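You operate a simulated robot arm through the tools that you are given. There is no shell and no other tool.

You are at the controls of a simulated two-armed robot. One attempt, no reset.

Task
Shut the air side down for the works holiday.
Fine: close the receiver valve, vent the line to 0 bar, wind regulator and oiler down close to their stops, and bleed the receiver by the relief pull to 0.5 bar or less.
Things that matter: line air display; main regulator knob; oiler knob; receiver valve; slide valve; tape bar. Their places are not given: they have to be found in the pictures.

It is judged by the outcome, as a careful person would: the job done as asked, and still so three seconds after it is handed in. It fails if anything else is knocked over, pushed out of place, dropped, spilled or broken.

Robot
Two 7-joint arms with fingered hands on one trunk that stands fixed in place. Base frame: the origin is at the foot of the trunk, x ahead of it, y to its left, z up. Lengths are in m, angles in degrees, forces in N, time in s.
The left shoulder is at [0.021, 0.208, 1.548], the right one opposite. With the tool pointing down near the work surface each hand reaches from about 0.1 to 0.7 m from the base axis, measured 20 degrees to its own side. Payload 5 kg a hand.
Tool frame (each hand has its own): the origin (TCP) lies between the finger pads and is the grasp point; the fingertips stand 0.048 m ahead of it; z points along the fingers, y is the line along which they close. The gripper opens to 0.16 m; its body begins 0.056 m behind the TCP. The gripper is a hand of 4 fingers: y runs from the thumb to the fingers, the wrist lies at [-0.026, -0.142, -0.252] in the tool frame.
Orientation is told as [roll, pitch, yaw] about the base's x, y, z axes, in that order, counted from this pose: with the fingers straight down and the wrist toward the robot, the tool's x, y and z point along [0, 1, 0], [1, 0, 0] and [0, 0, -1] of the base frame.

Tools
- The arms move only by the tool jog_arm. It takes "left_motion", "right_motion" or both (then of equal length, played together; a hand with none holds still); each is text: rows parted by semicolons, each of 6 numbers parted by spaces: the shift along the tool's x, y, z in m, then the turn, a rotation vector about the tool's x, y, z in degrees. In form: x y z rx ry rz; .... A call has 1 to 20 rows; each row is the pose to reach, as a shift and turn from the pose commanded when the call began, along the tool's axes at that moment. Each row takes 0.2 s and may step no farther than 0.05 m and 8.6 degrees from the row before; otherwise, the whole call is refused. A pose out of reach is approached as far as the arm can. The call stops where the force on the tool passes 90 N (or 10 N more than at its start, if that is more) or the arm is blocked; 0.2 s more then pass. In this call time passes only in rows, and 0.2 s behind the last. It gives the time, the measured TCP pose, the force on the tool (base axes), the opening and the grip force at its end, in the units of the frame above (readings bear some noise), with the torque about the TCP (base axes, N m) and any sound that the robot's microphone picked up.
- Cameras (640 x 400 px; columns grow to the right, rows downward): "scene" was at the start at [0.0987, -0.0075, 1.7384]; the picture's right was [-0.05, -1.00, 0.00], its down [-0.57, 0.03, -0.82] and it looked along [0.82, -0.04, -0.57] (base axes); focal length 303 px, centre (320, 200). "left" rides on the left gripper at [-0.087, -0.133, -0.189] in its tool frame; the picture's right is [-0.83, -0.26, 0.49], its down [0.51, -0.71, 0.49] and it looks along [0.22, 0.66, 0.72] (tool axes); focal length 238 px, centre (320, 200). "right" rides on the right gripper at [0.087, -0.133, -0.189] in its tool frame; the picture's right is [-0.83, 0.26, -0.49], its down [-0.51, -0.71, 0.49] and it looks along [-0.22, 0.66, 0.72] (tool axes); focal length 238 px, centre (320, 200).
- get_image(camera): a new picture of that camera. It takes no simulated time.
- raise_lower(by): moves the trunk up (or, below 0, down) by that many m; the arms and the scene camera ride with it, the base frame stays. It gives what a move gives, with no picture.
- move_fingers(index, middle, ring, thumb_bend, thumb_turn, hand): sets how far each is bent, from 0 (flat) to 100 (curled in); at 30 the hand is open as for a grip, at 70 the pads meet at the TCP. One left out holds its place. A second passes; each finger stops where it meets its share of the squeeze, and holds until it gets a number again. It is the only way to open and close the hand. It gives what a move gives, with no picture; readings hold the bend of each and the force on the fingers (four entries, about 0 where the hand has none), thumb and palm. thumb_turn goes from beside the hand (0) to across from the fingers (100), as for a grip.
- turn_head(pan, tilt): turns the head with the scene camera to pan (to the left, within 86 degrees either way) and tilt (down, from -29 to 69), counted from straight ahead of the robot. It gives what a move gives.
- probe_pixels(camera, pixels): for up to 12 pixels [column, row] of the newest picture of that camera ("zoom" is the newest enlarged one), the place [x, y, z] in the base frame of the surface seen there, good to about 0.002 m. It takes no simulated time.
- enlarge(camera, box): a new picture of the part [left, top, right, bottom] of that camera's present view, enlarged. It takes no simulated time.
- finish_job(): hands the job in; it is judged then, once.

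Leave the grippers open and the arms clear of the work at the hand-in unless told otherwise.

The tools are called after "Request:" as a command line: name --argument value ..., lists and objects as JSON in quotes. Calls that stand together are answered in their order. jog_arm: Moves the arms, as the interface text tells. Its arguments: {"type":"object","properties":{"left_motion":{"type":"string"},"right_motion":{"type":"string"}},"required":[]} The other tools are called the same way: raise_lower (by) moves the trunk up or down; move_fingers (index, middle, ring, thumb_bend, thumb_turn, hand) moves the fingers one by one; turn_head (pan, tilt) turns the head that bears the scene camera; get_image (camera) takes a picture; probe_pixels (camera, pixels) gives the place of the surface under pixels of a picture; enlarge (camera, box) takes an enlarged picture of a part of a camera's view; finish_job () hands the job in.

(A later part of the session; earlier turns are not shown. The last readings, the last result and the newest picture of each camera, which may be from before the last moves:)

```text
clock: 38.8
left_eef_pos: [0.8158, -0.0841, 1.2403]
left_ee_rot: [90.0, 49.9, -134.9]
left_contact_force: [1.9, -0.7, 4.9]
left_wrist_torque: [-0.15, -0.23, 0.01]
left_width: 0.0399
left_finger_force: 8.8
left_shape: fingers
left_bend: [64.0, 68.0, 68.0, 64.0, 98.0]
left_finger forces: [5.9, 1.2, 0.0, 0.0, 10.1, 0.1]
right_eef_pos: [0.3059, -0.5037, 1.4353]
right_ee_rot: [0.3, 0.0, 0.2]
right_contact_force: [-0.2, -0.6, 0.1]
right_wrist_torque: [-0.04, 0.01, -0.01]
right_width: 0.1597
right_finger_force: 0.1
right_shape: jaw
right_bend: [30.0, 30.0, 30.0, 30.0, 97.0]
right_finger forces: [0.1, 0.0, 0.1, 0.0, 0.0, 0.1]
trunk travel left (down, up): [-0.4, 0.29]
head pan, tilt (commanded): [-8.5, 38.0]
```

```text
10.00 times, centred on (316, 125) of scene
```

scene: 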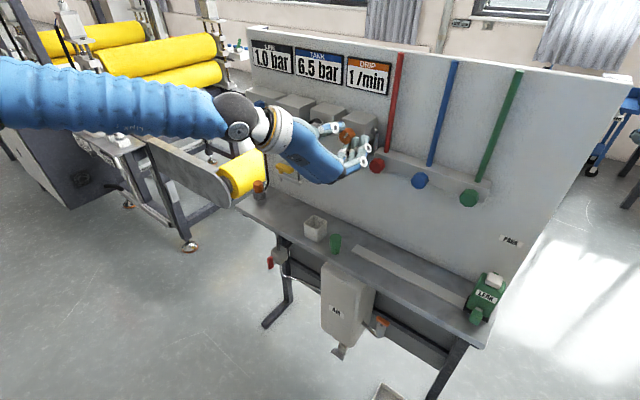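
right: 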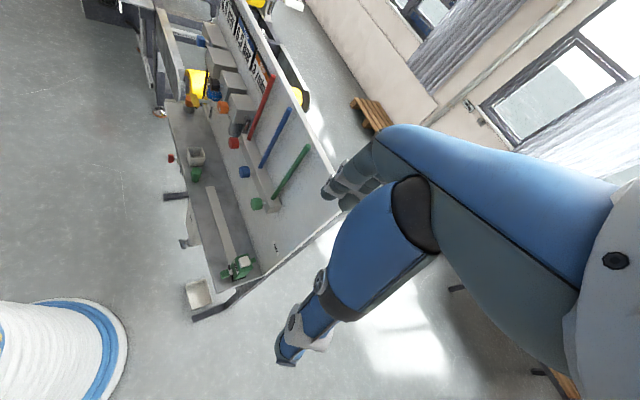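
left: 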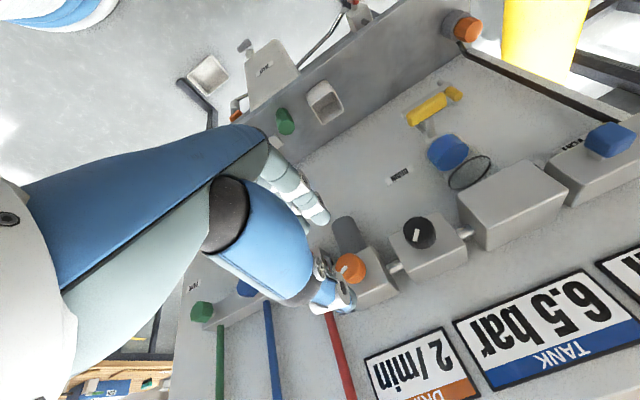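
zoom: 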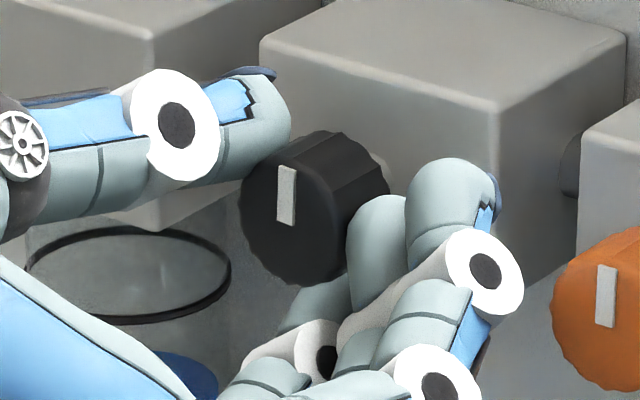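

The regulator pointer is straight up now, LINE is falling (0.5). Another 24° to be sure it is at its stop.

Request:
jog_arm --left_motion "0 0 0 0 0 -8; 0 0 0 0 0 -16; 0 0 0 0 0 -24"

Request:
enlarge --camera "scene" --box '[284, 105, 348, 145]'

Request:
enlarge --camera "scene" --box '[240, 40, 432, 160]'

```text
clock: 39.6
left_eef_pos: [0.8171, -0.0832, 1.2386]
left_ee_rot: [89.9, 25.9, -134.9]
left_contact_force: [4.6, 1.4, -0.2]
left_wrist_torque: [0.13, -0.13, 0.1]
left_width: 0.0371
left_finger_force: 8.0
left_shape: fingers
left_bend: [65.0, 67.0, 68.0, 64.0, 98.0]
left_finger forces: [6.5, 1.8, 0.0, 0.1, 8.3, 0.0]
right_eef_pos: [0.3076, -0.5046, 1.434]
right_ee_rot: [0.1, -0.1, 0.3]
right_contact_force: [-0.4, 0.6, -0.3]
right_wrist_torque: [-0.04, 0.02, 0.05]
right_width: 0.1597
right_finger_force: 0.1
right_shape: jaw
right_bend: [30.0, 30.0, 30.0, 30.0, 97.0]
right_finger forces: [0.0, 0.0, 0.1, 0.0, 0.0, 0.0]
trunk travel left (down, up): [-0.4, 0.29]
head pan, tilt (commanded): [-8.5, 38.0]
```

```text
10.00 times, centred on (316, 125) of scene
```

zoom: 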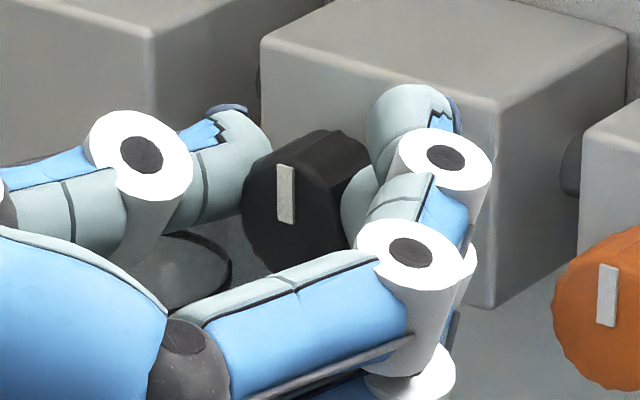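

```text
3.33 times, centred on (336, 100) of scene
```

zoom: 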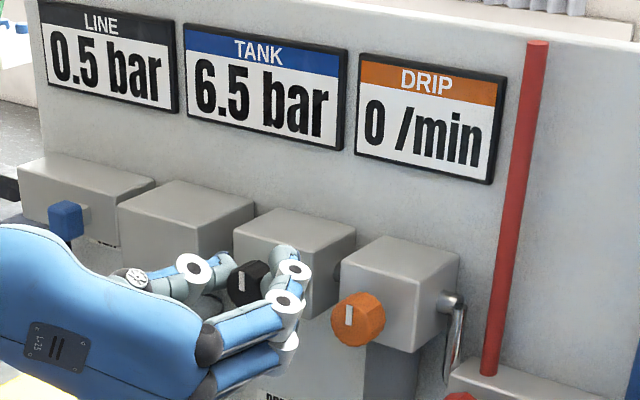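

The pointer no longer moves: regulator is at its stop; LINE ~0.5. I open slightly, back off from the knob, and turn the head to look at the receiver valve.

Request:
move_fingers --hand "left" --index 56 --middle 56 --ring 56 --thumb_bend 55

Request:
jog_arm --left_motion "0 0 -0.03 0 0 0; 0 0 -0.066 0 0 0; 0 0 -0.1 0 0 0; 0 0 -0.14 0 0 0; 0 0 -0.18 0 0 0"

Request:
get_image --camera "scene"

Request:
enlarge --camera "scene" --box '[240, 40, 432, 160]'

Request:
enlarge --camera "scene" --box '[240, 230, 320, 280]'

```text
clock: 40.6
left_eef_pos: [0.8169, -0.0853, 1.2386]
left_ee_rot: [89.9, 26.0, -134.9]
left_contact_force: [-0.3, 0.3, -0.5]
left_wrist_torque: [-0.02, 0.0, -0.03]
left_width: 0.0688
left_finger_force: 0.1
left_shape: fingers
left_bend: [56.0, 56.0, 56.0, 55.0, 98.0]
left_finger forces: [0.0, 0.0, 0.0, 0.0, 0.0, 0.0]
right_eef_pos: [0.3069, -0.5047, 1.4348]
right_ee_rot: [0.3, 0.0, 0.2]
right_contact_force: [0.1, -0.3, -1.2]
right_wrist_torque: [0.0, 0.02, -0.05]
right_width: 0.16
right_finger_force: 0.1
right_shape: jaw
right_bend: [30.0, 30.0, 30.0, 30.0, 97.0]
right_finger forces: [0.0, 0.0, 0.0, 0.0, 0.0, 0.0]
trunk travel left (down, up): [-0.4, 0.29]
head pan, tilt (commanded): [-8.5, 38.0]
```

```text
clock: 41.8
left_eef_pos: [0.6849, 0.043, 1.2403]
left_ee_rot: [90.0, 25.9, -135.0]
left_contact_force: [-0.8, 0.1, 0.6]
left_wrist_torque: [0.01, 0.05, 0.07]
left_width: 0.0689
left_finger_force: 0.2
left_shape: fingers
left_bend: [56.0, 56.0, 56.0, 55.0, 98.0]
left_finger forces: [0.0, 0.1, 0.1, 0.0, 0.1, 0.0]
right_eef_pos: [0.3054, -0.5023, 1.4368]
right_ee_rot: [0.2, -0.1, 0.1]
right_contact_force: [-2.3, 0.2, 0.2]
right_wrist_torque: [-0.09, -0.07, -0.06]
right_width: 0.16
right_finger_force: 0.1
right_shape: jaw
right_bend: [30.0, 30.0, 30.0, 30.0, 97.0]
right_finger forces: [0.0, 0.0, 0.0, 0.0, 0.0, 0.0]
trunk travel left (down, up): [-0.4, 0.29]
head pan, tilt (commanded): [-8.5, 38.0]
```

```text
taken
```

scene: 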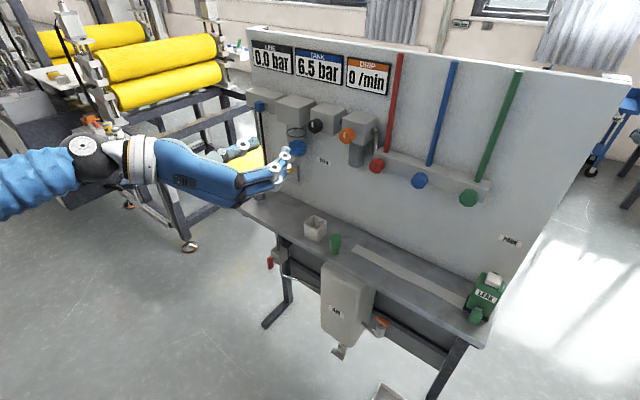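

```text
3.33 times, centred on (336, 100) of scene
```

zoom: 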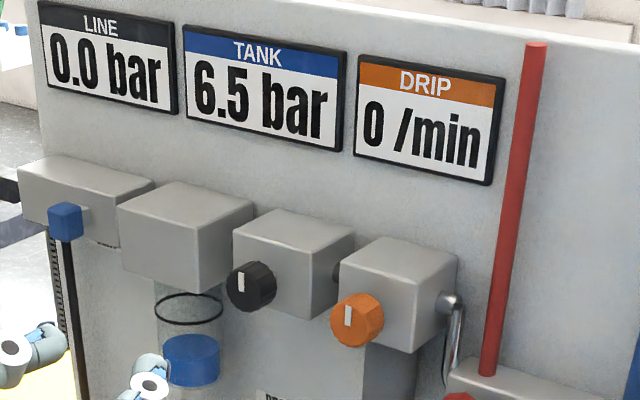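

```text
8.00 times, centred on (280, 255) of scene
```

zoom: 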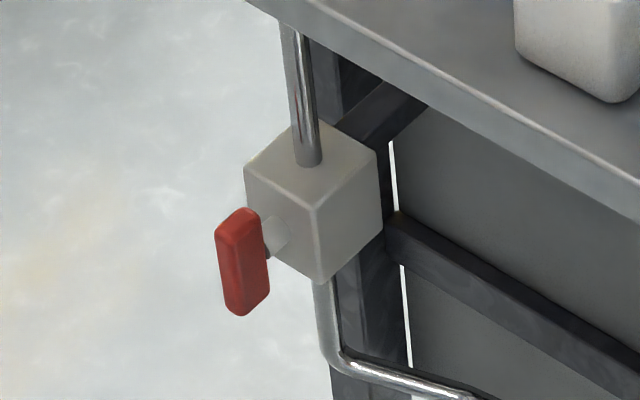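

LINE reads 0.0 now, both pointers up. Next the red receiver valve lever; I'll probe its geometry in this zoom.

Request:
probe_pixels --camera "zoom" --pixels '[[240, 215], [225, 250], [232, 295], [255, 300], [240, 313], [262, 240], [280, 235], [295, 240], [350, 220], [310, 130], [255, 180], [345, 350]]'

```text
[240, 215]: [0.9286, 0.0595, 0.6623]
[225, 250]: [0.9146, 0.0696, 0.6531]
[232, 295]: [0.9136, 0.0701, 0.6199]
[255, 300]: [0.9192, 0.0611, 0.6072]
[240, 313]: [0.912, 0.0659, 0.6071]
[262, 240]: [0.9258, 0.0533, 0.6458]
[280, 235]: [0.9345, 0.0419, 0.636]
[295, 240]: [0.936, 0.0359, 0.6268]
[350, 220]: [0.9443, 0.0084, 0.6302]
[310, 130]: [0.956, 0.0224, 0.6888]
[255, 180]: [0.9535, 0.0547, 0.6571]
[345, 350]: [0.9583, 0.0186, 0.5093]
```

The lever is a small bar centred on its stem: u≈-0.693, d 0.157–0.174, z 0.605–0.663, block face at d 0.135. I need the trunk low for that. First I'll raise/draw the right hand a bit further from the bench end, then lower the trunk fully.

Request:
jog_arm --right_motion "-0.01 -0.02 -0.03 0 0 0; -0.02 -0.04 -0.06 0 0 0; -0.03 -0.06 -0.09 0 0 0; -0.04 -0.08 -0.12 0 0 0"

Request:
raise_lower --by -0.38

Request:
turn_head --pan -2 --tilt 30

Request:
get_image --camera "scene"

Request:
get_image --camera "left"

```text
clock: 42.8
left_eef_pos: [0.6866, 0.0429, 1.2408]
left_ee_rot: [90.0, 26.1, -134.9]
left_contact_force: [-0.8, 0.6, 0.1]
left_wrist_torque: [0.03, 0.01, 0.05]
left_width: 0.0686
left_finger_force: 0.0
left_shape: fingers
left_bend: [56.0, 56.0, 56.0, 55.0, 98.0]
left_finger forces: [0.1, 0.0, 0.0, 0.0, 0.0, 0.0]
right_eef_pos: [0.2246, -0.5439, 1.5546]
right_ee_rot: [0.3, 0.0, 0.1]
right_contact_force: [-1.3, -0.6, -0.1]
right_wrist_torque: [0.02, -0.07, 0.04]
right_width: 0.1597
right_finger_force: 0.0
right_shape: jaw
right_bend: [30.0, 30.0, 30.0, 30.0, 97.0]
right_finger forces: [0.0, 0.1, 0.0, 0.0, 0.0, 0.1]
trunk travel left (down, up): [-0.4, 0.29]
head pan, tilt (commanded): [-8.5, 38.0]
```

```text
clock: 46.5
left_eef_pos: [0.6873, 0.0425, 0.8597]
left_ee_rot: [89.9, 26.0, -135.0]
left_contact_force: [-0.8, 0.3, 0.4]
left_wrist_torque: [0.03, 0.02, 0.01]
left_width: 0.0685
left_finger_force: 0.1
left_shape: fingers
left_bend: [56.0, 56.0, 56.0, 55.0, 98.0]
left_finger forces: [0.0, 0.0, 0.1, 0.1, 0.1, 0.1]
right_eef_pos: [0.2252, -0.5448, 1.1751]
right_ee_rot: [0.2, 0.0, 0.2]
right_contact_force: [-0.3, -1.1, -0.3]
right_wrist_torque: [0.0, -0.01, 0.01]
right_width: 0.16
right_finger_force: 0.0
right_shape: jaw
right_bend: [30.0, 30.0, 30.0, 30.0, 97.0]
right_finger forces: [0.0, 0.1, 0.0, 0.1, 0.1, 0.0]
trunk travel left (down, up): [-0.02, 0.67]
head pan, tilt (commanded): [-8.5, 38.0]
```

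```text
clock: 47.1
left_eef_pos: [0.6887, 0.0427, 0.8605]
left_ee_rot: [89.9, 26.1, -134.9]
left_contact_force: [0.4, 0.5, 0.1]
left_wrist_torque: [0.0, -0.02, -0.01]
left_width: 0.0689
left_finger_force: 0.0
left_shape: fingers
left_bend: [56.0, 56.0, 56.0, 55.0, 98.0]
left_finger forces: [0.0, 0.0, 0.0, 0.0, 0.1, 0.0]
right_eef_pos: [0.226, -0.545, 1.1756]
right_ee_rot: [0.2, 0.0, 0.3]
right_contact_force: [-0.9, 0.3, 0.5]
right_wrist_torque: [-0.01, -0.02, 0.0]
right_width: 0.1596
right_finger_force: 0.1
right_shape: jaw
right_bend: [30.0, 30.0, 30.0, 30.0, 97.0]
right_finger forces: [0.0, 0.0, 0.0, 0.0, 0.0, 0.0]
trunk travel left (down, up): [-0.02, 0.67]
head pan, tilt (commanded): [-2.0, 30.0]
```

```text
taken
```

scene: 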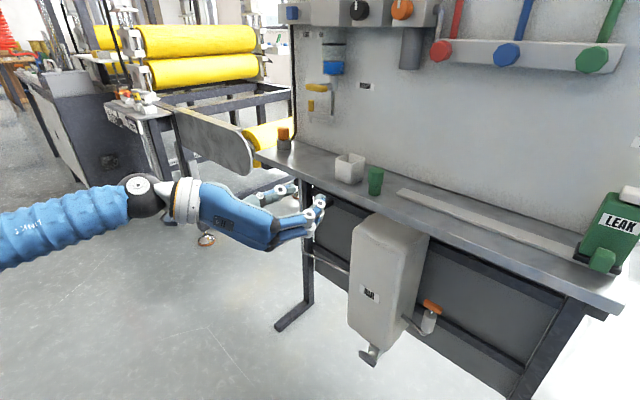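

```text
taken
```

left: 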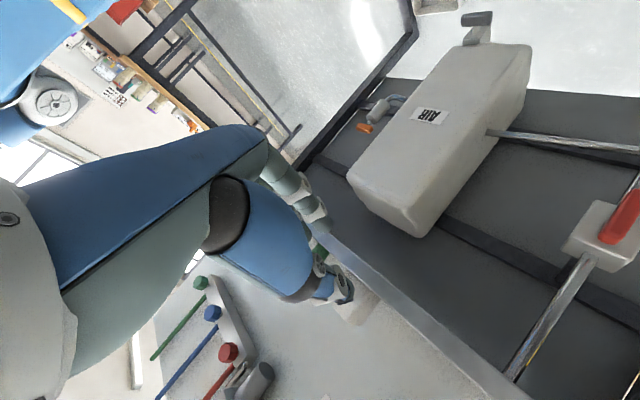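

From here I'll swing the left hand to a pre-grasp in front of the red lever (u -0.693, d 0.29, z 0.636), rolling back to fingers-left/thumb-right so the fingers close across the upright bar.

Request:
jog_arm --left_motion "-0.0139 -0.003 0.0013 0 0 7.7; -0.0279 -0.0061 0.0026 0 0 15.4; -0.0418 -0.0091 0.0039 0 0 23.1; -0.0558 -0.0122 0.0052 0 0 30.8; -0.0697 -0.0152 0.0065 0 0 38.5; -0.0837 -0.0183 0.0078 0 0 46.2; -0.0976 -0.0213 0.0091 0 0 53.9; -0.1116 -0.0244 0.0104 0 0 61.6; -0.1255 -0.0274 0.0117 0 0 69.3; -0.1395 -0.0305 0.013 0 0 77; -0.1534 -0.0335 0.0143 0 0 84.7; -0.1673 -0.0366 0.0156 0 0 92.4; -0.1813 -0.0396 0.0169 0 0 100.1; -0.1952 -0.0427 0.0182 0 0 107.8; -0.2092 -0.0457 0.0195 0 0 115.5; -0.2231 -0.0488 0.0208 0 0 123.2; -0.2371 -0.0518 0.0221 0 0 130.9; -0.251 -0.0549 0.0234 0 0 138.6; -0.265 -0.0579 0.0247 0 0 146.3; -0.2789 -0.061 0.026 0 0 154"

Request:
get_image --camera "scene"

Request:
get_image --camera "left"

```text
clock: 51.3
left_eef_pos: [0.8301, 0.1499, 0.6363]
left_ee_rot: [-90.1, -0.2, 45.1]
left_contact_force: [0.8, -0.3, 0.1]
left_wrist_torque: [0.04, 0.02, -0.03]
left_width: 0.0689
left_finger_force: 0.0
left_shape: fingers
left_bend: [56.0, 56.0, 56.0, 55.0, 98.0]
left_finger forces: [0.0, 0.0, 0.0, 0.0, 0.1, 0.0]
right_eef_pos: [0.2261, -0.5453, 1.1741]
right_ee_rot: [0.2, 0.0, 0.2]
right_contact_force: [0.8, 0.5, 0.0]
right_wrist_torque: [0.01, 0.0, 0.02]
right_width: 0.1601
right_finger_force: 0.0
right_shape: jaw
right_bend: [30.0, 30.0, 30.0, 30.0, 97.0]
right_finger forces: [0.0, 0.0, 0.0, 0.0, 0.0, 0.1]
trunk travel left (down, up): [-0.02, 0.67]
head pan, tilt (commanded): [-2.0, 30.0]
```

```text
taken
```

scene: 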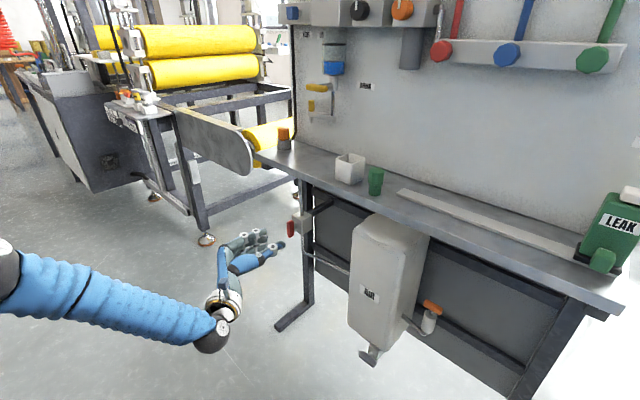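

```text
taken
```

left: 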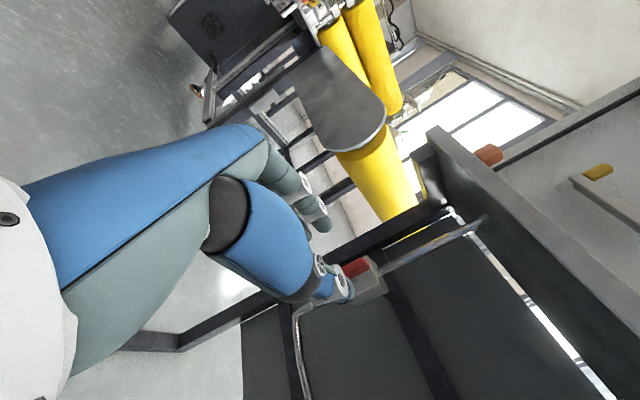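

The hand is poised. I'll re-check the lever's place in this new view by enlarging around (295,228).

Request:
enlarge --camera "scene" --box '[256, 200, 336, 250]'

Request:
enlarge --camera "left" --box '[290, 210, 450, 310]'

```text
8.00 times, centred on (296, 225) of scene
```

zoom: 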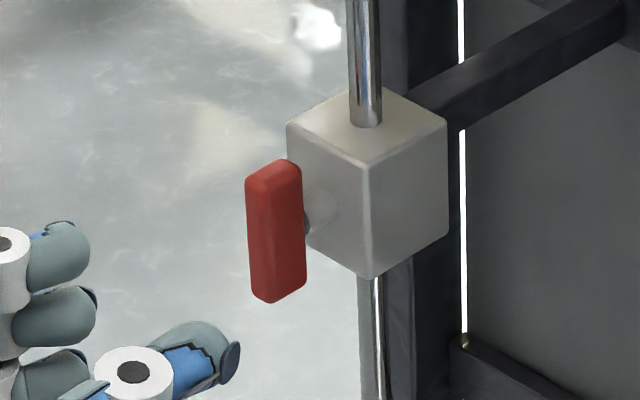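

```text
4.00 times, centred on (370, 260) of left
```

zoom: 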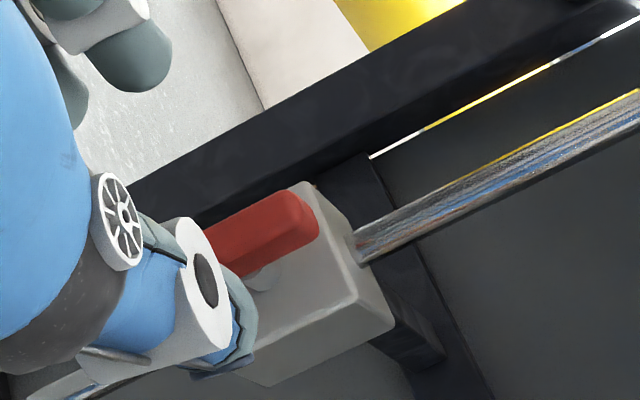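

Request:
probe_pixels --camera "zoom" --pixels '[[300, 205], [285, 225], [250, 240], [265, 280], [330, 230], [330, 330]]'

Request:
enlarge --camera "scene" --box '[256, 200, 336, 250]'

Request:
probe_pixels --camera "zoom" --pixels '[[272, 165], [260, 200], [262, 250], [268, 292], [290, 250], [290, 200], [325, 205], [320, 150], [345, 240], [410, 200]]'

```text
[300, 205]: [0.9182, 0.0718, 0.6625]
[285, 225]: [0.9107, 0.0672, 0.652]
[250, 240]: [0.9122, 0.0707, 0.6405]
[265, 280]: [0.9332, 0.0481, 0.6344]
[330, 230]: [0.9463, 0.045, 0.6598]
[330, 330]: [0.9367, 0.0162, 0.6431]
```

```text
8.00 times, centred on (296, 225) of scene
```

zoom: 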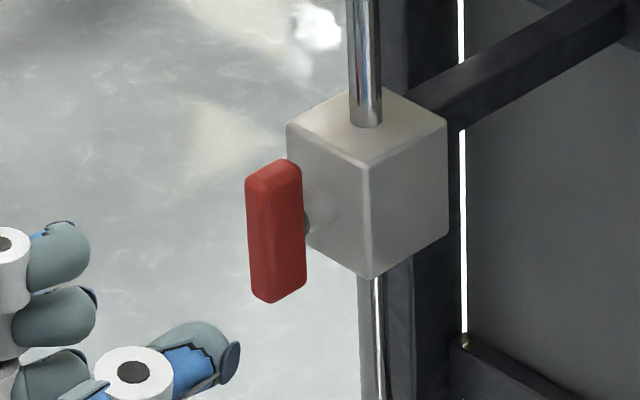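

```text
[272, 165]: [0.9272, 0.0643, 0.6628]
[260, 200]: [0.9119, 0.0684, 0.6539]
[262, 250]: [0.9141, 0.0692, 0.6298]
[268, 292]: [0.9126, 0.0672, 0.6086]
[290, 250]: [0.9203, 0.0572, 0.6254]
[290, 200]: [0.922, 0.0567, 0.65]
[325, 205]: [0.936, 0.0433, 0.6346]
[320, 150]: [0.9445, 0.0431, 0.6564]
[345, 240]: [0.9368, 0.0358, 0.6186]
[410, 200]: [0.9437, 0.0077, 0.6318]
```

Lever centre refined to u≈-0.699, z 0.635. I shift 6 mm left and advance 0.093 m so the fingertips straddle the bar, just short of the block.

Request:
jog_arm --left_motion "0 0.003 0.03 0 0 0; 0 0.006 0.055 0 0 0; 0 0.006 0.078 0 0 0; 0 0.006 0.093 0 0 0"

Request:
enlarge --camera "scene" --box '[240, 195, 336, 255]'

Request:
enlarge --camera "left" --box '[240, 190, 440, 315]'

```text
clock: 52.3
left_eef_pos: [0.9007, 0.0886, 0.6353]
left_ee_rot: [-89.9, 0.0, 45.2]
left_contact_force: [1.0, 1.0, 0.5]
left_wrist_torque: [0.01, 0.01, -0.02]
left_width: 0.0689
left_finger_force: 0.1
left_shape: fingers
left_bend: [56.0, 56.0, 56.0, 55.0, 98.0]
left_finger forces: [0.0, 0.0, 0.1, 0.0, 0.0, 0.0]
right_eef_pos: [0.226, -0.5449, 1.1737]
right_ee_rot: [0.3, 0.0, 0.3]
right_contact_force: [0.4, -0.1, -0.2]
right_wrist_torque: [0.07, 0.01, 0.03]
right_width: 0.1599
right_finger_force: 0.1
right_shape: jaw
right_bend: [30.0, 30.0, 30.0, 30.0, 97.0]
right_finger forces: [0.0, 0.1, 0.0, 0.0, 0.1, 0.0]
trunk travel left (down, up): [-0.02, 0.67]
head pan, tilt (commanded): [-2.0, 30.0]
```

```text
6.67 times, centred on (288, 225) of scene
```

zoom: 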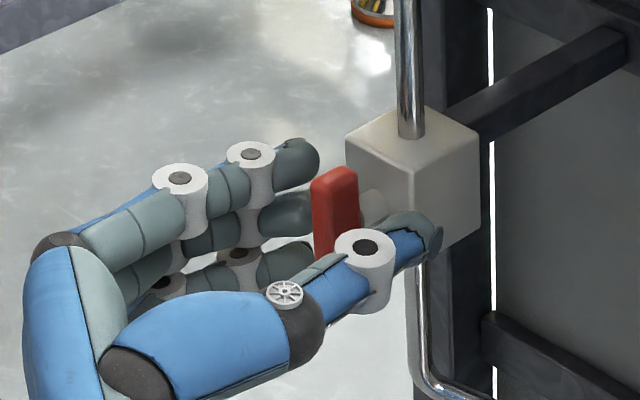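

```text
3.20 times, centred on (340, 252) of left
```

zoom: 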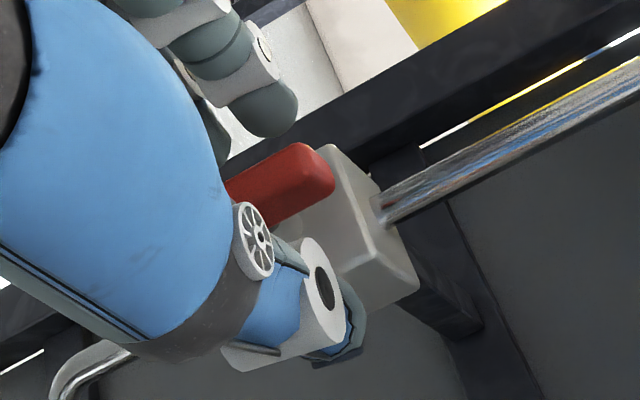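

The bar sits between fingers (left) and thumb (right). Closing on it.

Request:
move_fingers --hand "left" --index 72 --middle 72 --ring 72 --thumb_bend 70

Request:
enlarge --camera "scene" --box '[240, 195, 336, 255]'

Request:
enlarge --camera "left" --box '[240, 190, 440, 315]'

```text
clock: 53.3
left_eef_pos: [0.9027, 0.0892, 0.6362]
left_ee_rot: [-89.9, -0.1, 45.1]
left_contact_force: [16.4, 3.7, -1.6]
left_wrist_torque: [0.08, -0.04, 0.42]
left_width: 0.0213
left_finger_force: 10.7
left_shape: fingers
left_bend: [71.0, 67.0, 72.0, 68.0, 97.0]
left_finger forces: [9.0, 8.5, 0.0, 0.1, 3.9, 0.0]
right_eef_pos: [0.2259, -0.5447, 1.1747]
right_ee_rot: [0.2, 0.0, 0.2]
right_contact_force: [0.5, -0.2, 0.4]
right_wrist_torque: [-0.02, 0.02, 0.03]
right_width: 0.1601
right_finger_force: 0.1
right_shape: jaw
right_bend: [30.0, 30.0, 30.0, 30.0, 97.0]
right_finger forces: [0.0, 0.1, 0.1, 0.0, 0.1, 0.0]
trunk travel left (down, up): [-0.02, 0.67]
head pan, tilt (commanded): [-2.0, 30.0]
```

```text
6.67 times, centred on (288, 225) of scene
```

zoom: 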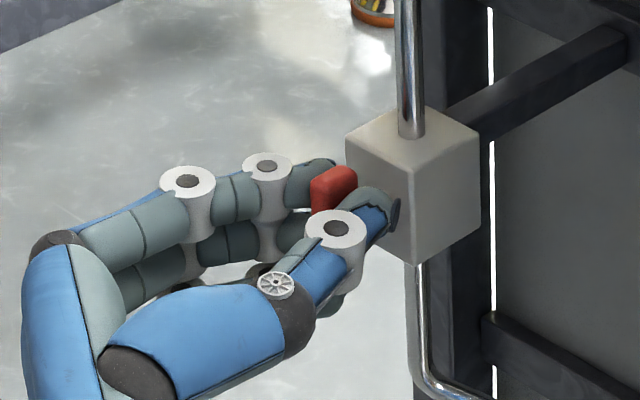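

```text
3.20 times, centred on (340, 252) of left
```

zoom: 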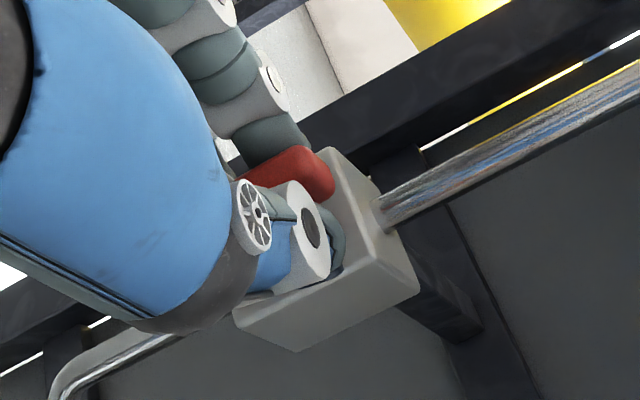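

Gripped. Now I turn the lever counter-clockwise (roll −) 32° and check whether it follows or meets a stop.

Request:
jog_arm --left_motion "0 0.002 0 0 0 -8; 0 0.002 0 0 0 -16; 0 0.002 0 0 0 -24; 0 0.002 0 0 0 -32"

Request:
enlarge --camera "scene" --box '[240, 195, 336, 255]'

Request:
enlarge --camera "left" --box '[240, 190, 440, 315]'

```text
clock: 54.3
left_eef_pos: [0.9029, 0.0908, 0.6339]
left_ee_rot: [-89.9, 32.0, 45.3]
left_contact_force: [19.0, 4.8, -5.7]
left_wrist_torque: [0.21, 0.01, 0.52]
left_width: 0.0216
left_finger_force: 11.7
left_shape: fingers
left_bend: [71.0, 67.0, 72.0, 68.0, 97.0]
left_finger forces: [9.8, 9.9, 0.1, 0.0, 3.1, 0.1]
right_eef_pos: [0.2276, -0.5448, 1.1744]
right_ee_rot: [0.2, 0.2, 0.2]
right_contact_force: [1.1, 0.0, -0.4]
right_wrist_torque: [0.0, 0.01, 0.02]
right_width: 0.1598
right_finger_force: 0.1
right_shape: jaw
right_bend: [30.0, 30.0, 30.0, 30.0, 97.0]
right_finger forces: [0.1, 0.1, 0.0, 0.0, 0.0, 0.0]
trunk travel left (down, up): [-0.02, 0.67]
head pan, tilt (commanded): [-2.0, 30.0]
```

```text
6.67 times, centred on (288, 225) of scene
```

zoom: 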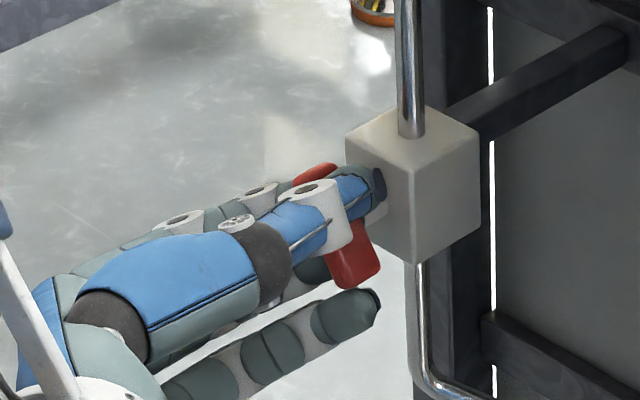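

```text
3.20 times, centred on (340, 252) of left
```

zoom: 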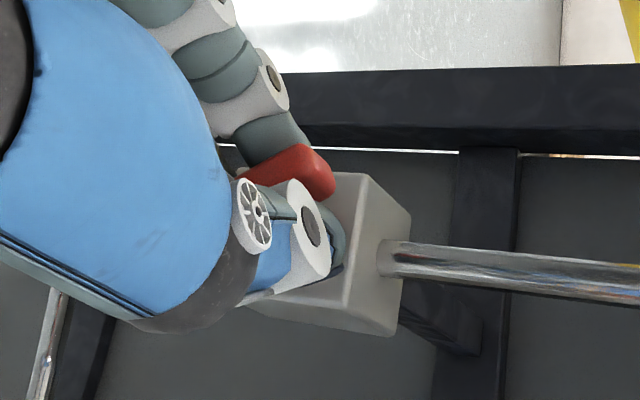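

The lever follows the hand freely. I continue to about 92° in total.

Request:
jog_arm --left_motion "0 0 0 0 0 -7.5; 0 0 0 0 0 -15; 0 0 0 0 0 -22.5; 0 0 0 0 0 -30; 0 0 0 0 0 -37.5; 0 0 0 0 0 -45; 0 0 0 0 0 -52.5; 0 0 0 0 0 -60"

Request:
enlarge --camera "scene" --box '[240, 195, 336, 255]'

Request:
enlarge --camera "left" --box '[240, 190, 440, 315]'

Request:
get_image --camera "scene"

```text
clock: 56.1
left_eef_pos: [0.904, 0.0914, 0.6325]
left_ee_rot: [83.2, 87.8, -141.6]
left_contact_force: [12.4, 7.9, -22.6]
left_wrist_torque: [0.81, 0.3, 0.45]
left_width: 0.0212
left_finger_force: 14.4
left_shape: fingers
left_bend: [71.0, 66.0, 72.0, 69.0, 97.0]
left_finger forces: [9.5, 15.5, 0.1, 0.0, 2.5, 0.0]
right_eef_pos: [0.2274, -0.5453, 1.1746]
right_ee_rot: [0.2, 0.1, 0.2]
right_contact_force: [0.1, -0.8, 0.5]
right_wrist_torque: [0.02, 0.01, 0.04]
right_width: 0.16
right_finger_force: 0.2
right_shape: jaw
right_bend: [30.0, 30.0, 30.0, 30.0, 97.0]
right_finger forces: [0.0, 0.1, 0.0, 0.0, 0.0, 0.1]
trunk travel left (down, up): [-0.02, 0.67]
head pan, tilt (commanded): [-2.0, 30.0]
```

```text
6.67 times, centred on (288, 225) of scene
```

zoom: 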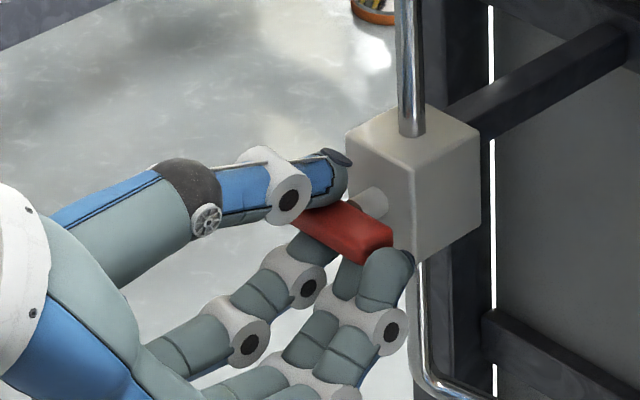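

```text
3.20 times, centred on (340, 252) of left
```

zoom: 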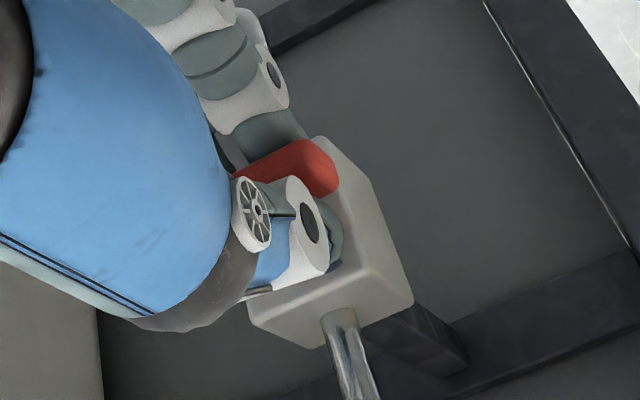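

```text
taken
```

scene: 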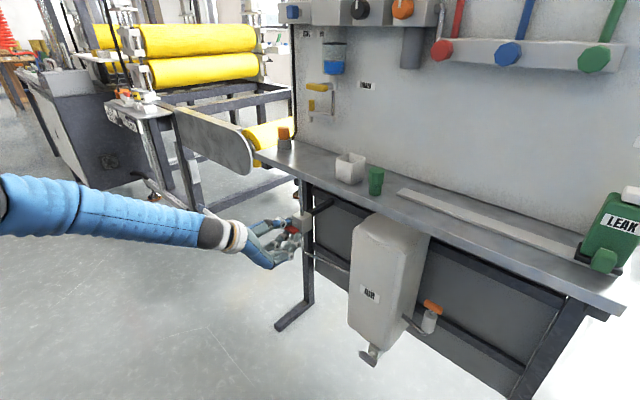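

The lever looks about 8° short of level. I turn another 10° and watch the forces for a stop.

Request:
jog_arm --left_motion "0 0 0 0 0 -5; 0 0 0 0 0 -10"

Request:
enlarge --camera "scene" --box '[240, 195, 336, 255]'

```text
clock: 56.7
left_eef_pos: [0.9025, 0.0937, 0.6309]
left_ee_rot: [88.5, 77.9, -136.2]
left_contact_force: [11.5, 12.4, -26.3]
left_wrist_torque: [1.2, 0.19, 0.41]
left_width: 0.0212
left_finger_force: 18.3
left_shape: fingers
left_bend: [71.0, 64.0, 72.0, 68.0, 98.0]
left_finger forces: [8.5, 23.1, 0.0, 0.0, 4.9, 0.0]
right_eef_pos: [0.228, -0.544, 1.1738]
right_ee_rot: [0.1, 0.3, 0.2]
right_contact_force: [-0.6, 0.7, -0.2]
right_wrist_torque: [0.02, -0.02, 0.02]
right_width: 0.1598
right_finger_force: 0.0
right_shape: jaw
right_bend: [30.0, 30.0, 30.0, 30.0, 97.0]
right_finger forces: [0.0, 0.0, 0.0, 0.1, 0.0, 0.0]
trunk travel left (down, up): [-0.02, 0.67]
head pan, tilt (commanded): [-2.0, 30.0]
```

```text
6.67 times, centred on (288, 225) of scene
```

zoom: 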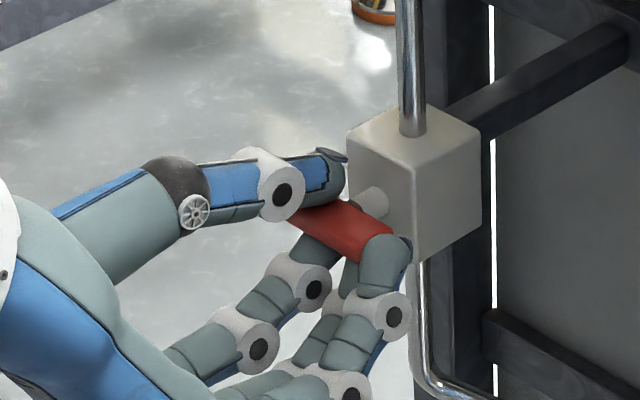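

The middle finger's force rose to 23 N without further turning: the lever is at its stop. I open the hand and back straight off to inspect.

Request:
move_fingers --hand "left" --index 52 --middle 52 --ring 52 --thumb_bend 52

Request:
jog_arm --left_motion "0 0 -0.03 0 0 0; 0 0 -0.06 0 0 0; 0 0 -0.1 0 0 0; 0 0 -0.13 0 0 0"

Request:
get_image --camera "scene"

Request:
enlarge --camera "scene" --box '[256, 195, 336, 245]'

Request:
get_image --camera "left"

```text
clock: 57.7
left_eef_pos: [0.9019, 0.0891, 0.6349]
left_ee_rot: [89.8, 78.0, -135.2]
left_contact_force: [-1.3, -0.5, -0.1]
left_wrist_torque: [0.03, 0.01, 0.03]
left_width: 0.0831
left_finger_force: 0.0
left_shape: fingers
left_bend: [52.0, 52.0, 52.0, 52.0, 98.0]
left_finger forces: [0.0, 0.1, 0.0, 0.0, 0.0, 0.0]
right_eef_pos: [0.2257, -0.5451, 1.1739]
right_ee_rot: [0.2, 0.0, 0.2]
right_contact_force: [-0.8, 0.7, 0.2]
right_wrist_torque: [-0.03, -0.03, 0.01]
right_width: 0.1599
right_finger_force: 0.1
right_shape: jaw
right_bend: [30.0, 30.0, 30.0, 30.0, 97.0]
right_finger forces: [0.0, 0.0, 0.0, 0.0, 0.1, 0.0]
trunk travel left (down, up): [-0.02, 0.67]
head pan, tilt (commanded): [-2.0, 30.0]
```

```text
clock: 58.7
left_eef_pos: [0.8102, 0.1815, 0.6363]
left_ee_rot: [89.9, 77.9, -135.1]
left_contact_force: [0.1, -2.0, -0.3]
left_wrist_torque: [0.03, 0.04, 0.07]
left_width: 0.0827
left_finger_force: 0.0
left_shape: fingers
left_bend: [52.0, 52.0, 52.0, 52.0, 98.0]
left_finger forces: [0.0, 0.0, 0.0, 0.0, 0.0, 0.0]
right_eef_pos: [0.2247, -0.5452, 1.1752]
right_ee_rot: [0.2, 0.0, 0.1]
right_contact_force: [0.2, 0.8, -0.2]
right_wrist_torque: [-0.09, 0.0, 0.0]
right_width: 0.1599
right_finger_force: 0.1
right_shape: jaw
right_bend: [30.0, 30.0, 30.0, 30.0, 97.0]
right_finger forces: [0.0, 0.0, 0.0, 0.0, 0.1, 0.0]
trunk travel left (down, up): [-0.02, 0.67]
head pan, tilt (commanded): [-2.0, 30.0]
```

```text
taken
```

scene: 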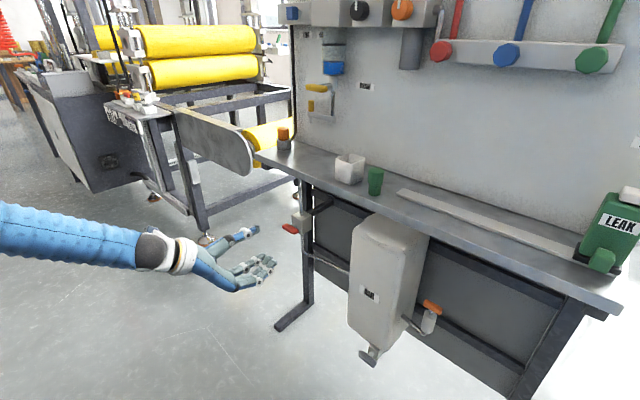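

```text
8.00 times, centred on (296, 220) of scene
```

zoom: 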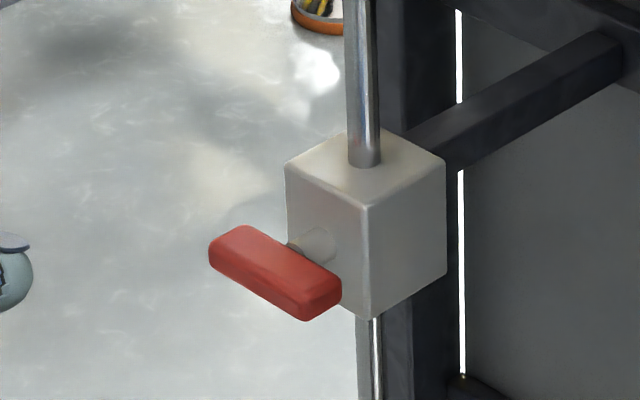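

```text
taken
```

left: 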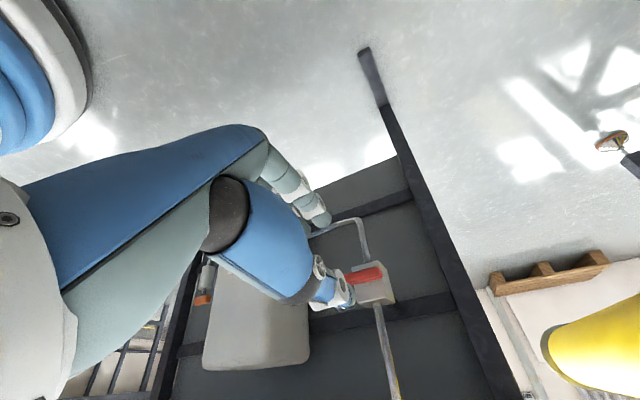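

The red lever is now crosswise to the pipe: receiver valve closed. Next the orange relief pull at (430,308), right of the tank; I'll take a close look and probe it.

Request:
enlarge --camera "scene" --box '[392, 285, 472, 335]'

Request:
probe_pixels --camera "zoom" --pixels '[[240, 110], [290, 130], [340, 160], [300, 150], [300, 170], [290, 200], [285, 240], [320, 220], [200, 250], [270, 115], [330, 170], [300, 260]]'

```text
8.00 times, centred on (432, 310) of scene
```

zoom: 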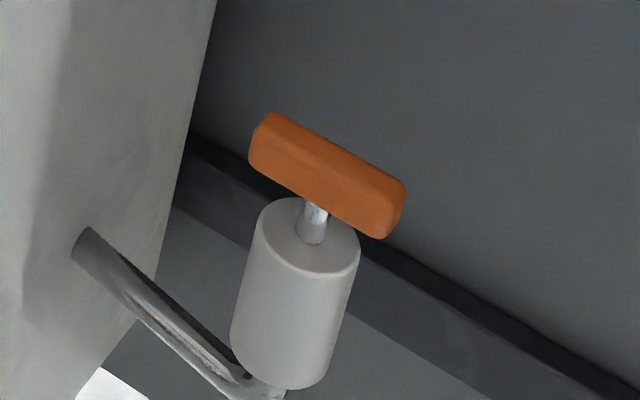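

```text
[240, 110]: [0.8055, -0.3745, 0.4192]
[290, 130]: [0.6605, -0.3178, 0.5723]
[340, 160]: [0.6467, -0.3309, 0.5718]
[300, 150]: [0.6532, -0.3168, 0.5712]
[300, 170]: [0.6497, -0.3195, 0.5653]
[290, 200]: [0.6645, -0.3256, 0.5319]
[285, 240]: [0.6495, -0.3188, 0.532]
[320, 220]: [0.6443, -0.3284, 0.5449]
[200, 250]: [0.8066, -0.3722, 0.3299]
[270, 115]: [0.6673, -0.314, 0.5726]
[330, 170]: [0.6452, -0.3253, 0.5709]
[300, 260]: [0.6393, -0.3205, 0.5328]
```

The relief is an upright cylinder (top z 0.532) with an orange T-bar (centre u≈-0.228, d≈0.081, top z 0.572) lying along the panel: it pulls upward. I'll probe the tank's side, bar underside and bench underside for clearances.

Request:
probe_pixels --camera "zoom" --pixels '[[262, 130], [265, 160], [385, 225], [395, 190], [375, 235], [300, 190], [345, 215], [313, 215]]'

Request:
get_image --camera "scene"

Request:
probe_pixels --camera "scene" --pixels '[[415, 270], [425, 245], [410, 300], [375, 250], [440, 243], [450, 262], [560, 305], [500, 330], [470, 290], [368, 355], [385, 222], [395, 322]]'

```text
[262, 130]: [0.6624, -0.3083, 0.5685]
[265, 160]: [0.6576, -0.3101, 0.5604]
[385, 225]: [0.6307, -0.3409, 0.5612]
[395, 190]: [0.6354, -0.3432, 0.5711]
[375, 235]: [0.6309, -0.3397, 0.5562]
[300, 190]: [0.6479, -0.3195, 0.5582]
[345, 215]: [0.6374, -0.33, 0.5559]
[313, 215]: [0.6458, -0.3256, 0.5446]
```

```text
taken
```

scene: 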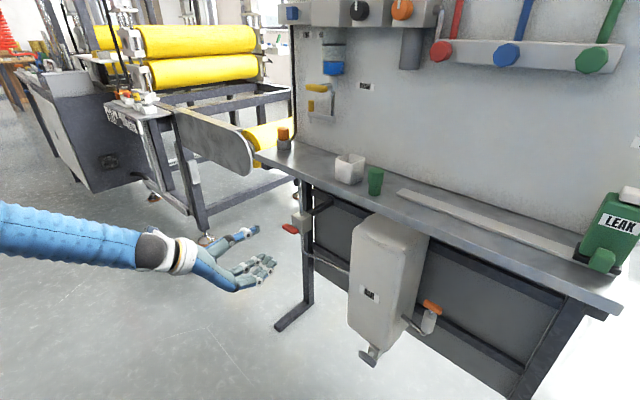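

```text
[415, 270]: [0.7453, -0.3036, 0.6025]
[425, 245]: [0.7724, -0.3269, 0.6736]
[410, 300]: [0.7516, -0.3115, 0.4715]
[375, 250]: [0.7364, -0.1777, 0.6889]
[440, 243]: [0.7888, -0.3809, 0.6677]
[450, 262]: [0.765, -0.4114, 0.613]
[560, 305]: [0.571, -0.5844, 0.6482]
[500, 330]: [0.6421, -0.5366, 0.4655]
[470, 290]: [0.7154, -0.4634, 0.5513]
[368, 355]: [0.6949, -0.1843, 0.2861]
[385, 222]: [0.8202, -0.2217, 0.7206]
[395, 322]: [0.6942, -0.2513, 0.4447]
```

Clear: bar 0.05 long, z 0.556–0.572, tank side 6 cm to its left, free space behind. I'll carry the left hand (well in front of the bench, d≥0.33) to in front of the relief pull, rolling it toward fingers-up.

Request:
jog_arm --left_motion "0.0198 0.0015 -0.0014 0 0 8; 0.0397 0.003 -0.0028 0 0 16; 0.0595 0.0045 -0.0041 0 0 24; 0.0793 0.006 -0.0055 0 0 32; 0.0991 0.0075 -0.0069 0 0 40; 0.119 0.009 -0.0083 0 0 48; 0.1388 0.0104 -0.0096 0 0 56; 0.1586 0.0119 -0.011 0 0 64; 0.1785 0.0134 -0.0124 0 0 72; 0.1983 0.0149 -0.0138 0 0 80; 0.2181 0.0164 -0.0151 0 0 88; 0.238 0.0179 -0.0165 0 0 96; 0.2578 0.0194 -0.0179 0 0 104; 0.2776 0.0209 -0.0193 0 0 112; 0.2974 0.0224 -0.0206 0 0 120; 0.3173 0.0239 -0.022 0 0 128; 0.3371 0.0254 -0.0234 0 0 136; 0.3569 0.0268 -0.0248 0 0 144; 0.3768 0.0283 -0.0261 0 0 152; 0.3966 0.0298 -0.0275 0 0 160"

Request:
get_image --camera "scene"

```text
clock: 62.9
left_eef_pos: [0.5116, -0.0791, 0.6889]
left_ee_rot: [-89.9, -58.2, 45.0]
left_contact_force: [-0.3, 0.3, 0.1]
left_wrist_torque: [0.0, 0.04, 0.01]
left_width: 0.0831
left_finger_force: 0.1
left_shape: fingers
left_bend: [52.0, 52.0, 52.0, 52.0, 97.0]
left_finger forces: [0.0, 0.0, 0.0, 0.0, 0.0, 0.0]
right_eef_pos: [0.2252, -0.5455, 1.174]
right_ee_rot: [0.4, 0.0, 0.2]
right_contact_force: [0.2, 0.5, 0.7]
right_wrist_torque: [0.03, 0.0, -0.02]
right_width: 0.16
right_finger_force: 0.1
right_shape: jaw
right_bend: [30.0, 30.0, 30.0, 30.0, 97.0]
right_finger forces: [0.0, 0.0, 0.1, 0.0, 0.0, 0.0]
trunk travel left (down, up): [-0.02, 0.67]
head pan, tilt (commanded): [-2.0, 30.0]
```

```text
taken
```

scene: 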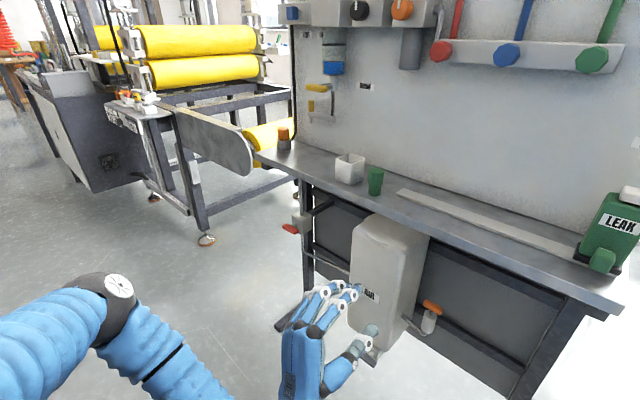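

Now finish the roll to fingers-up and then pitch the hand 70° so the fingers point down, still in front of the bench (d≈0.35).

Request:
jog_arm --left_motion "-0.0178 -0.0082 0 0 0 8; -0.0357 -0.0164 0 0 0 16; -0.0535 -0.0246 0 0 0 24; -0.0714 -0.0328 0 0 0 32"

Request:
jog_arm --left_motion "0 -0.004 0 7.8 0 0; 0 -0.008 0 15.6 0 0; 0 -0.012 0 23.4 0 0; 0 -0.016 0 31.2 0 0; 0 -0.02 0 39 0 0; 0 -0.024 0 46.8 0 0; 0 -0.028 0 54.6 0 0; 0 -0.032 0 62.4 0 0; 0 -0.04 0 70 0 0"

Request:
get_image --camera "scene"

Request:
get_image --camera "left"

```text
clock: 63.9
left_eef_pos: [0.4584, -0.1328, 0.6998]
left_ee_rot: [69.9, -89.8, -114.9]
left_contact_force: [1.1, -0.4, 0.1]
left_wrist_torque: [0.01, -0.01, -0.01]
left_width: 0.083
left_finger_force: 0.0
left_shape: fingers
left_bend: [52.0, 52.0, 52.0, 52.0, 97.0]
left_finger forces: [0.1, 0.0, 0.0, 0.0, 0.1, 0.0]
right_eef_pos: [0.2253, -0.5452, 1.1742]
right_ee_rot: [0.3, 0.0, 0.3]
right_contact_force: [-0.5, -0.3, -0.5]
right_wrist_torque: [0.0, 0.01, -0.01]
right_width: 0.1599
right_finger_force: 0.1
right_shape: jaw
right_bend: [30.0, 30.0, 30.0, 30.0, 97.0]
right_finger forces: [0.1, 0.0, 0.1, 0.0, 0.0, 0.0]
trunk travel left (down, up): [-0.02, 0.67]
head pan, tilt (commanded): [-2.0, 30.0]
```

```text
clock: 65.9
left_eef_pos: [0.4571, -0.134, 0.6584]
left_ee_rot: [0.0, -19.8, -44.9]
left_contact_force: [-1.5, 0.2, 0.0]
left_wrist_torque: [-0.01, -0.03, 0.0]
left_width: 0.0831
left_finger_force: 0.0
left_shape: fingers
left_bend: [52.0, 52.0, 52.0, 52.0, 97.0]
left_finger forces: [0.0, 0.1, 0.0, 0.0, 0.0, 0.0]
right_eef_pos: [0.2251, -0.5454, 1.174]
right_ee_rot: [0.2, 0.0, 0.1]
right_contact_force: [-0.5, -1.1, -1.0]
right_wrist_torque: [0.05, -0.03, 0.02]
right_width: 0.16
right_finger_force: 0.0
right_shape: jaw
right_bend: [30.0, 30.0, 30.0, 30.0, 97.0]
right_finger forces: [0.0, 0.0, 0.0, 0.0, 0.0, 0.0]
trunk travel left (down, up): [-0.02, 0.67]
head pan, tilt (commanded): [-2.0, 30.0]
```

```text
taken
```

scene: 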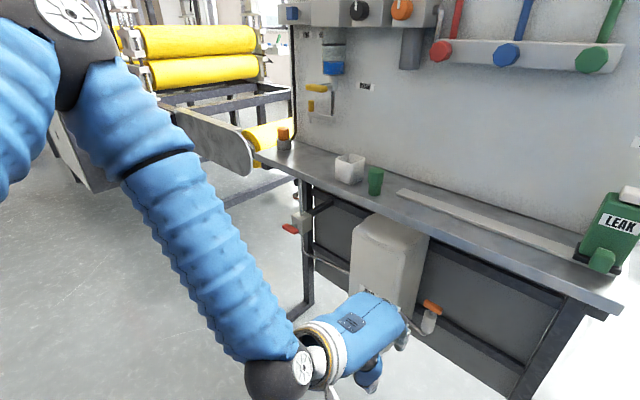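

```text
taken
```

left: 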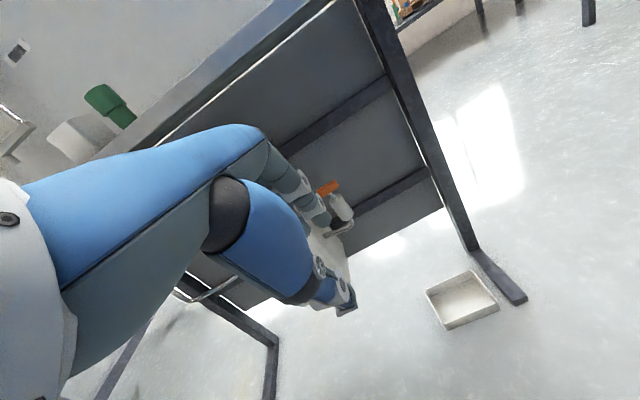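

The hand points down 20° tilted, u aligned with the pull (-0.2285). I move it in toward the panel 0.20 m at nearly constant height and look.

Request:
jog_arm --left_motion "0 0.037 0.0162 0 0 0; 0 0.0734 0.0324 0 0 0; 0 0.11 0.0486 0 0 0; 0 0.1467 0.0648 0 0 0; 0 0.1834 0.081 0 0 0"

Request:
get_image --camera "scene"

Request:
get_image --camera "left"

Request:
enlarge --camera "scene" --box '[360, 250, 480, 325]'

```text
clock: 67.1
left_eef_pos: [0.5978, -0.2748, 0.6433]
left_ee_rot: [0.0, -19.8, -44.9]
left_contact_force: [0.1, 0.0, 0.1]
left_wrist_torque: [-0.02, 0.01, 0.01]
left_width: 0.083
left_finger_force: 0.0
left_shape: fingers
left_bend: [52.0, 52.0, 52.0, 52.0, 97.0]
left_finger forces: [0.1, 0.1, 0.0, 0.1, 0.1, 0.0]
right_eef_pos: [0.2257, -0.5456, 1.1751]
right_ee_rot: [0.3, 0.0, 0.3]
right_contact_force: [-0.1, -0.9, -1.0]
right_wrist_torque: [0.01, -0.02, -0.02]
right_width: 0.1599
right_finger_force: 0.0
right_shape: jaw
right_bend: [30.0, 30.0, 30.0, 30.0, 97.0]
right_finger forces: [0.1, 0.0, 0.0, 0.0, 0.1, 0.0]
trunk travel left (down, up): [-0.02, 0.67]
head pan, tilt (commanded): [-2.0, 30.0]
```

```text
taken
```

scene: 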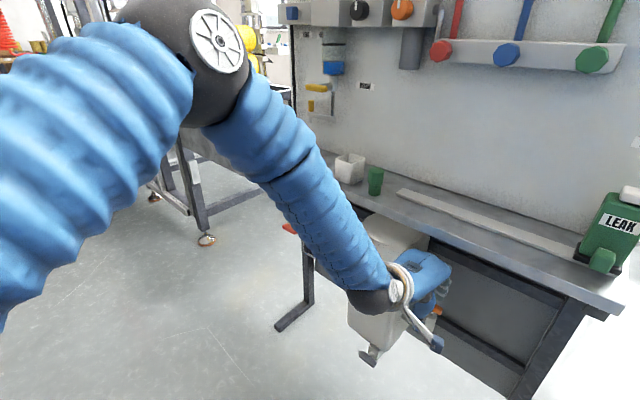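

```text
taken
```

left: 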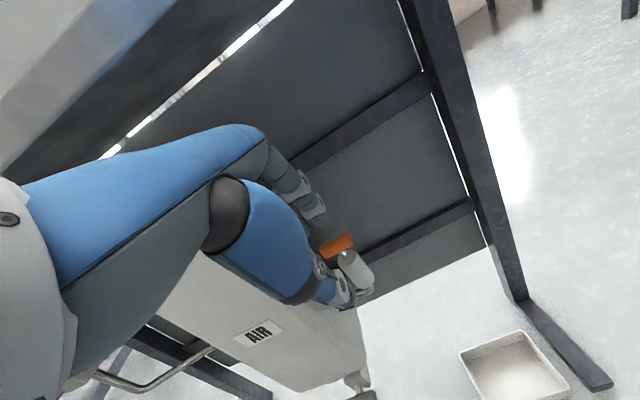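

```text
5.33 times, centred on (420, 288) of scene
```

zoom: 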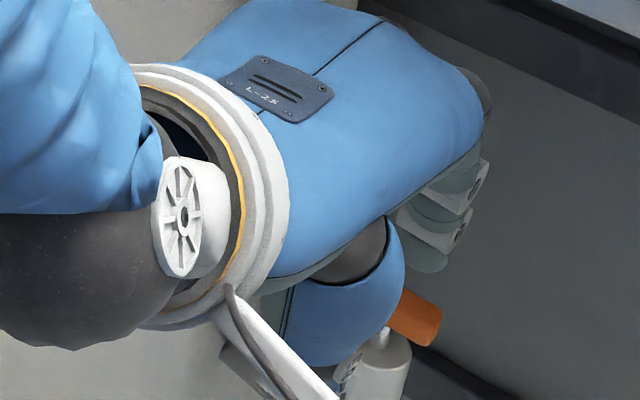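

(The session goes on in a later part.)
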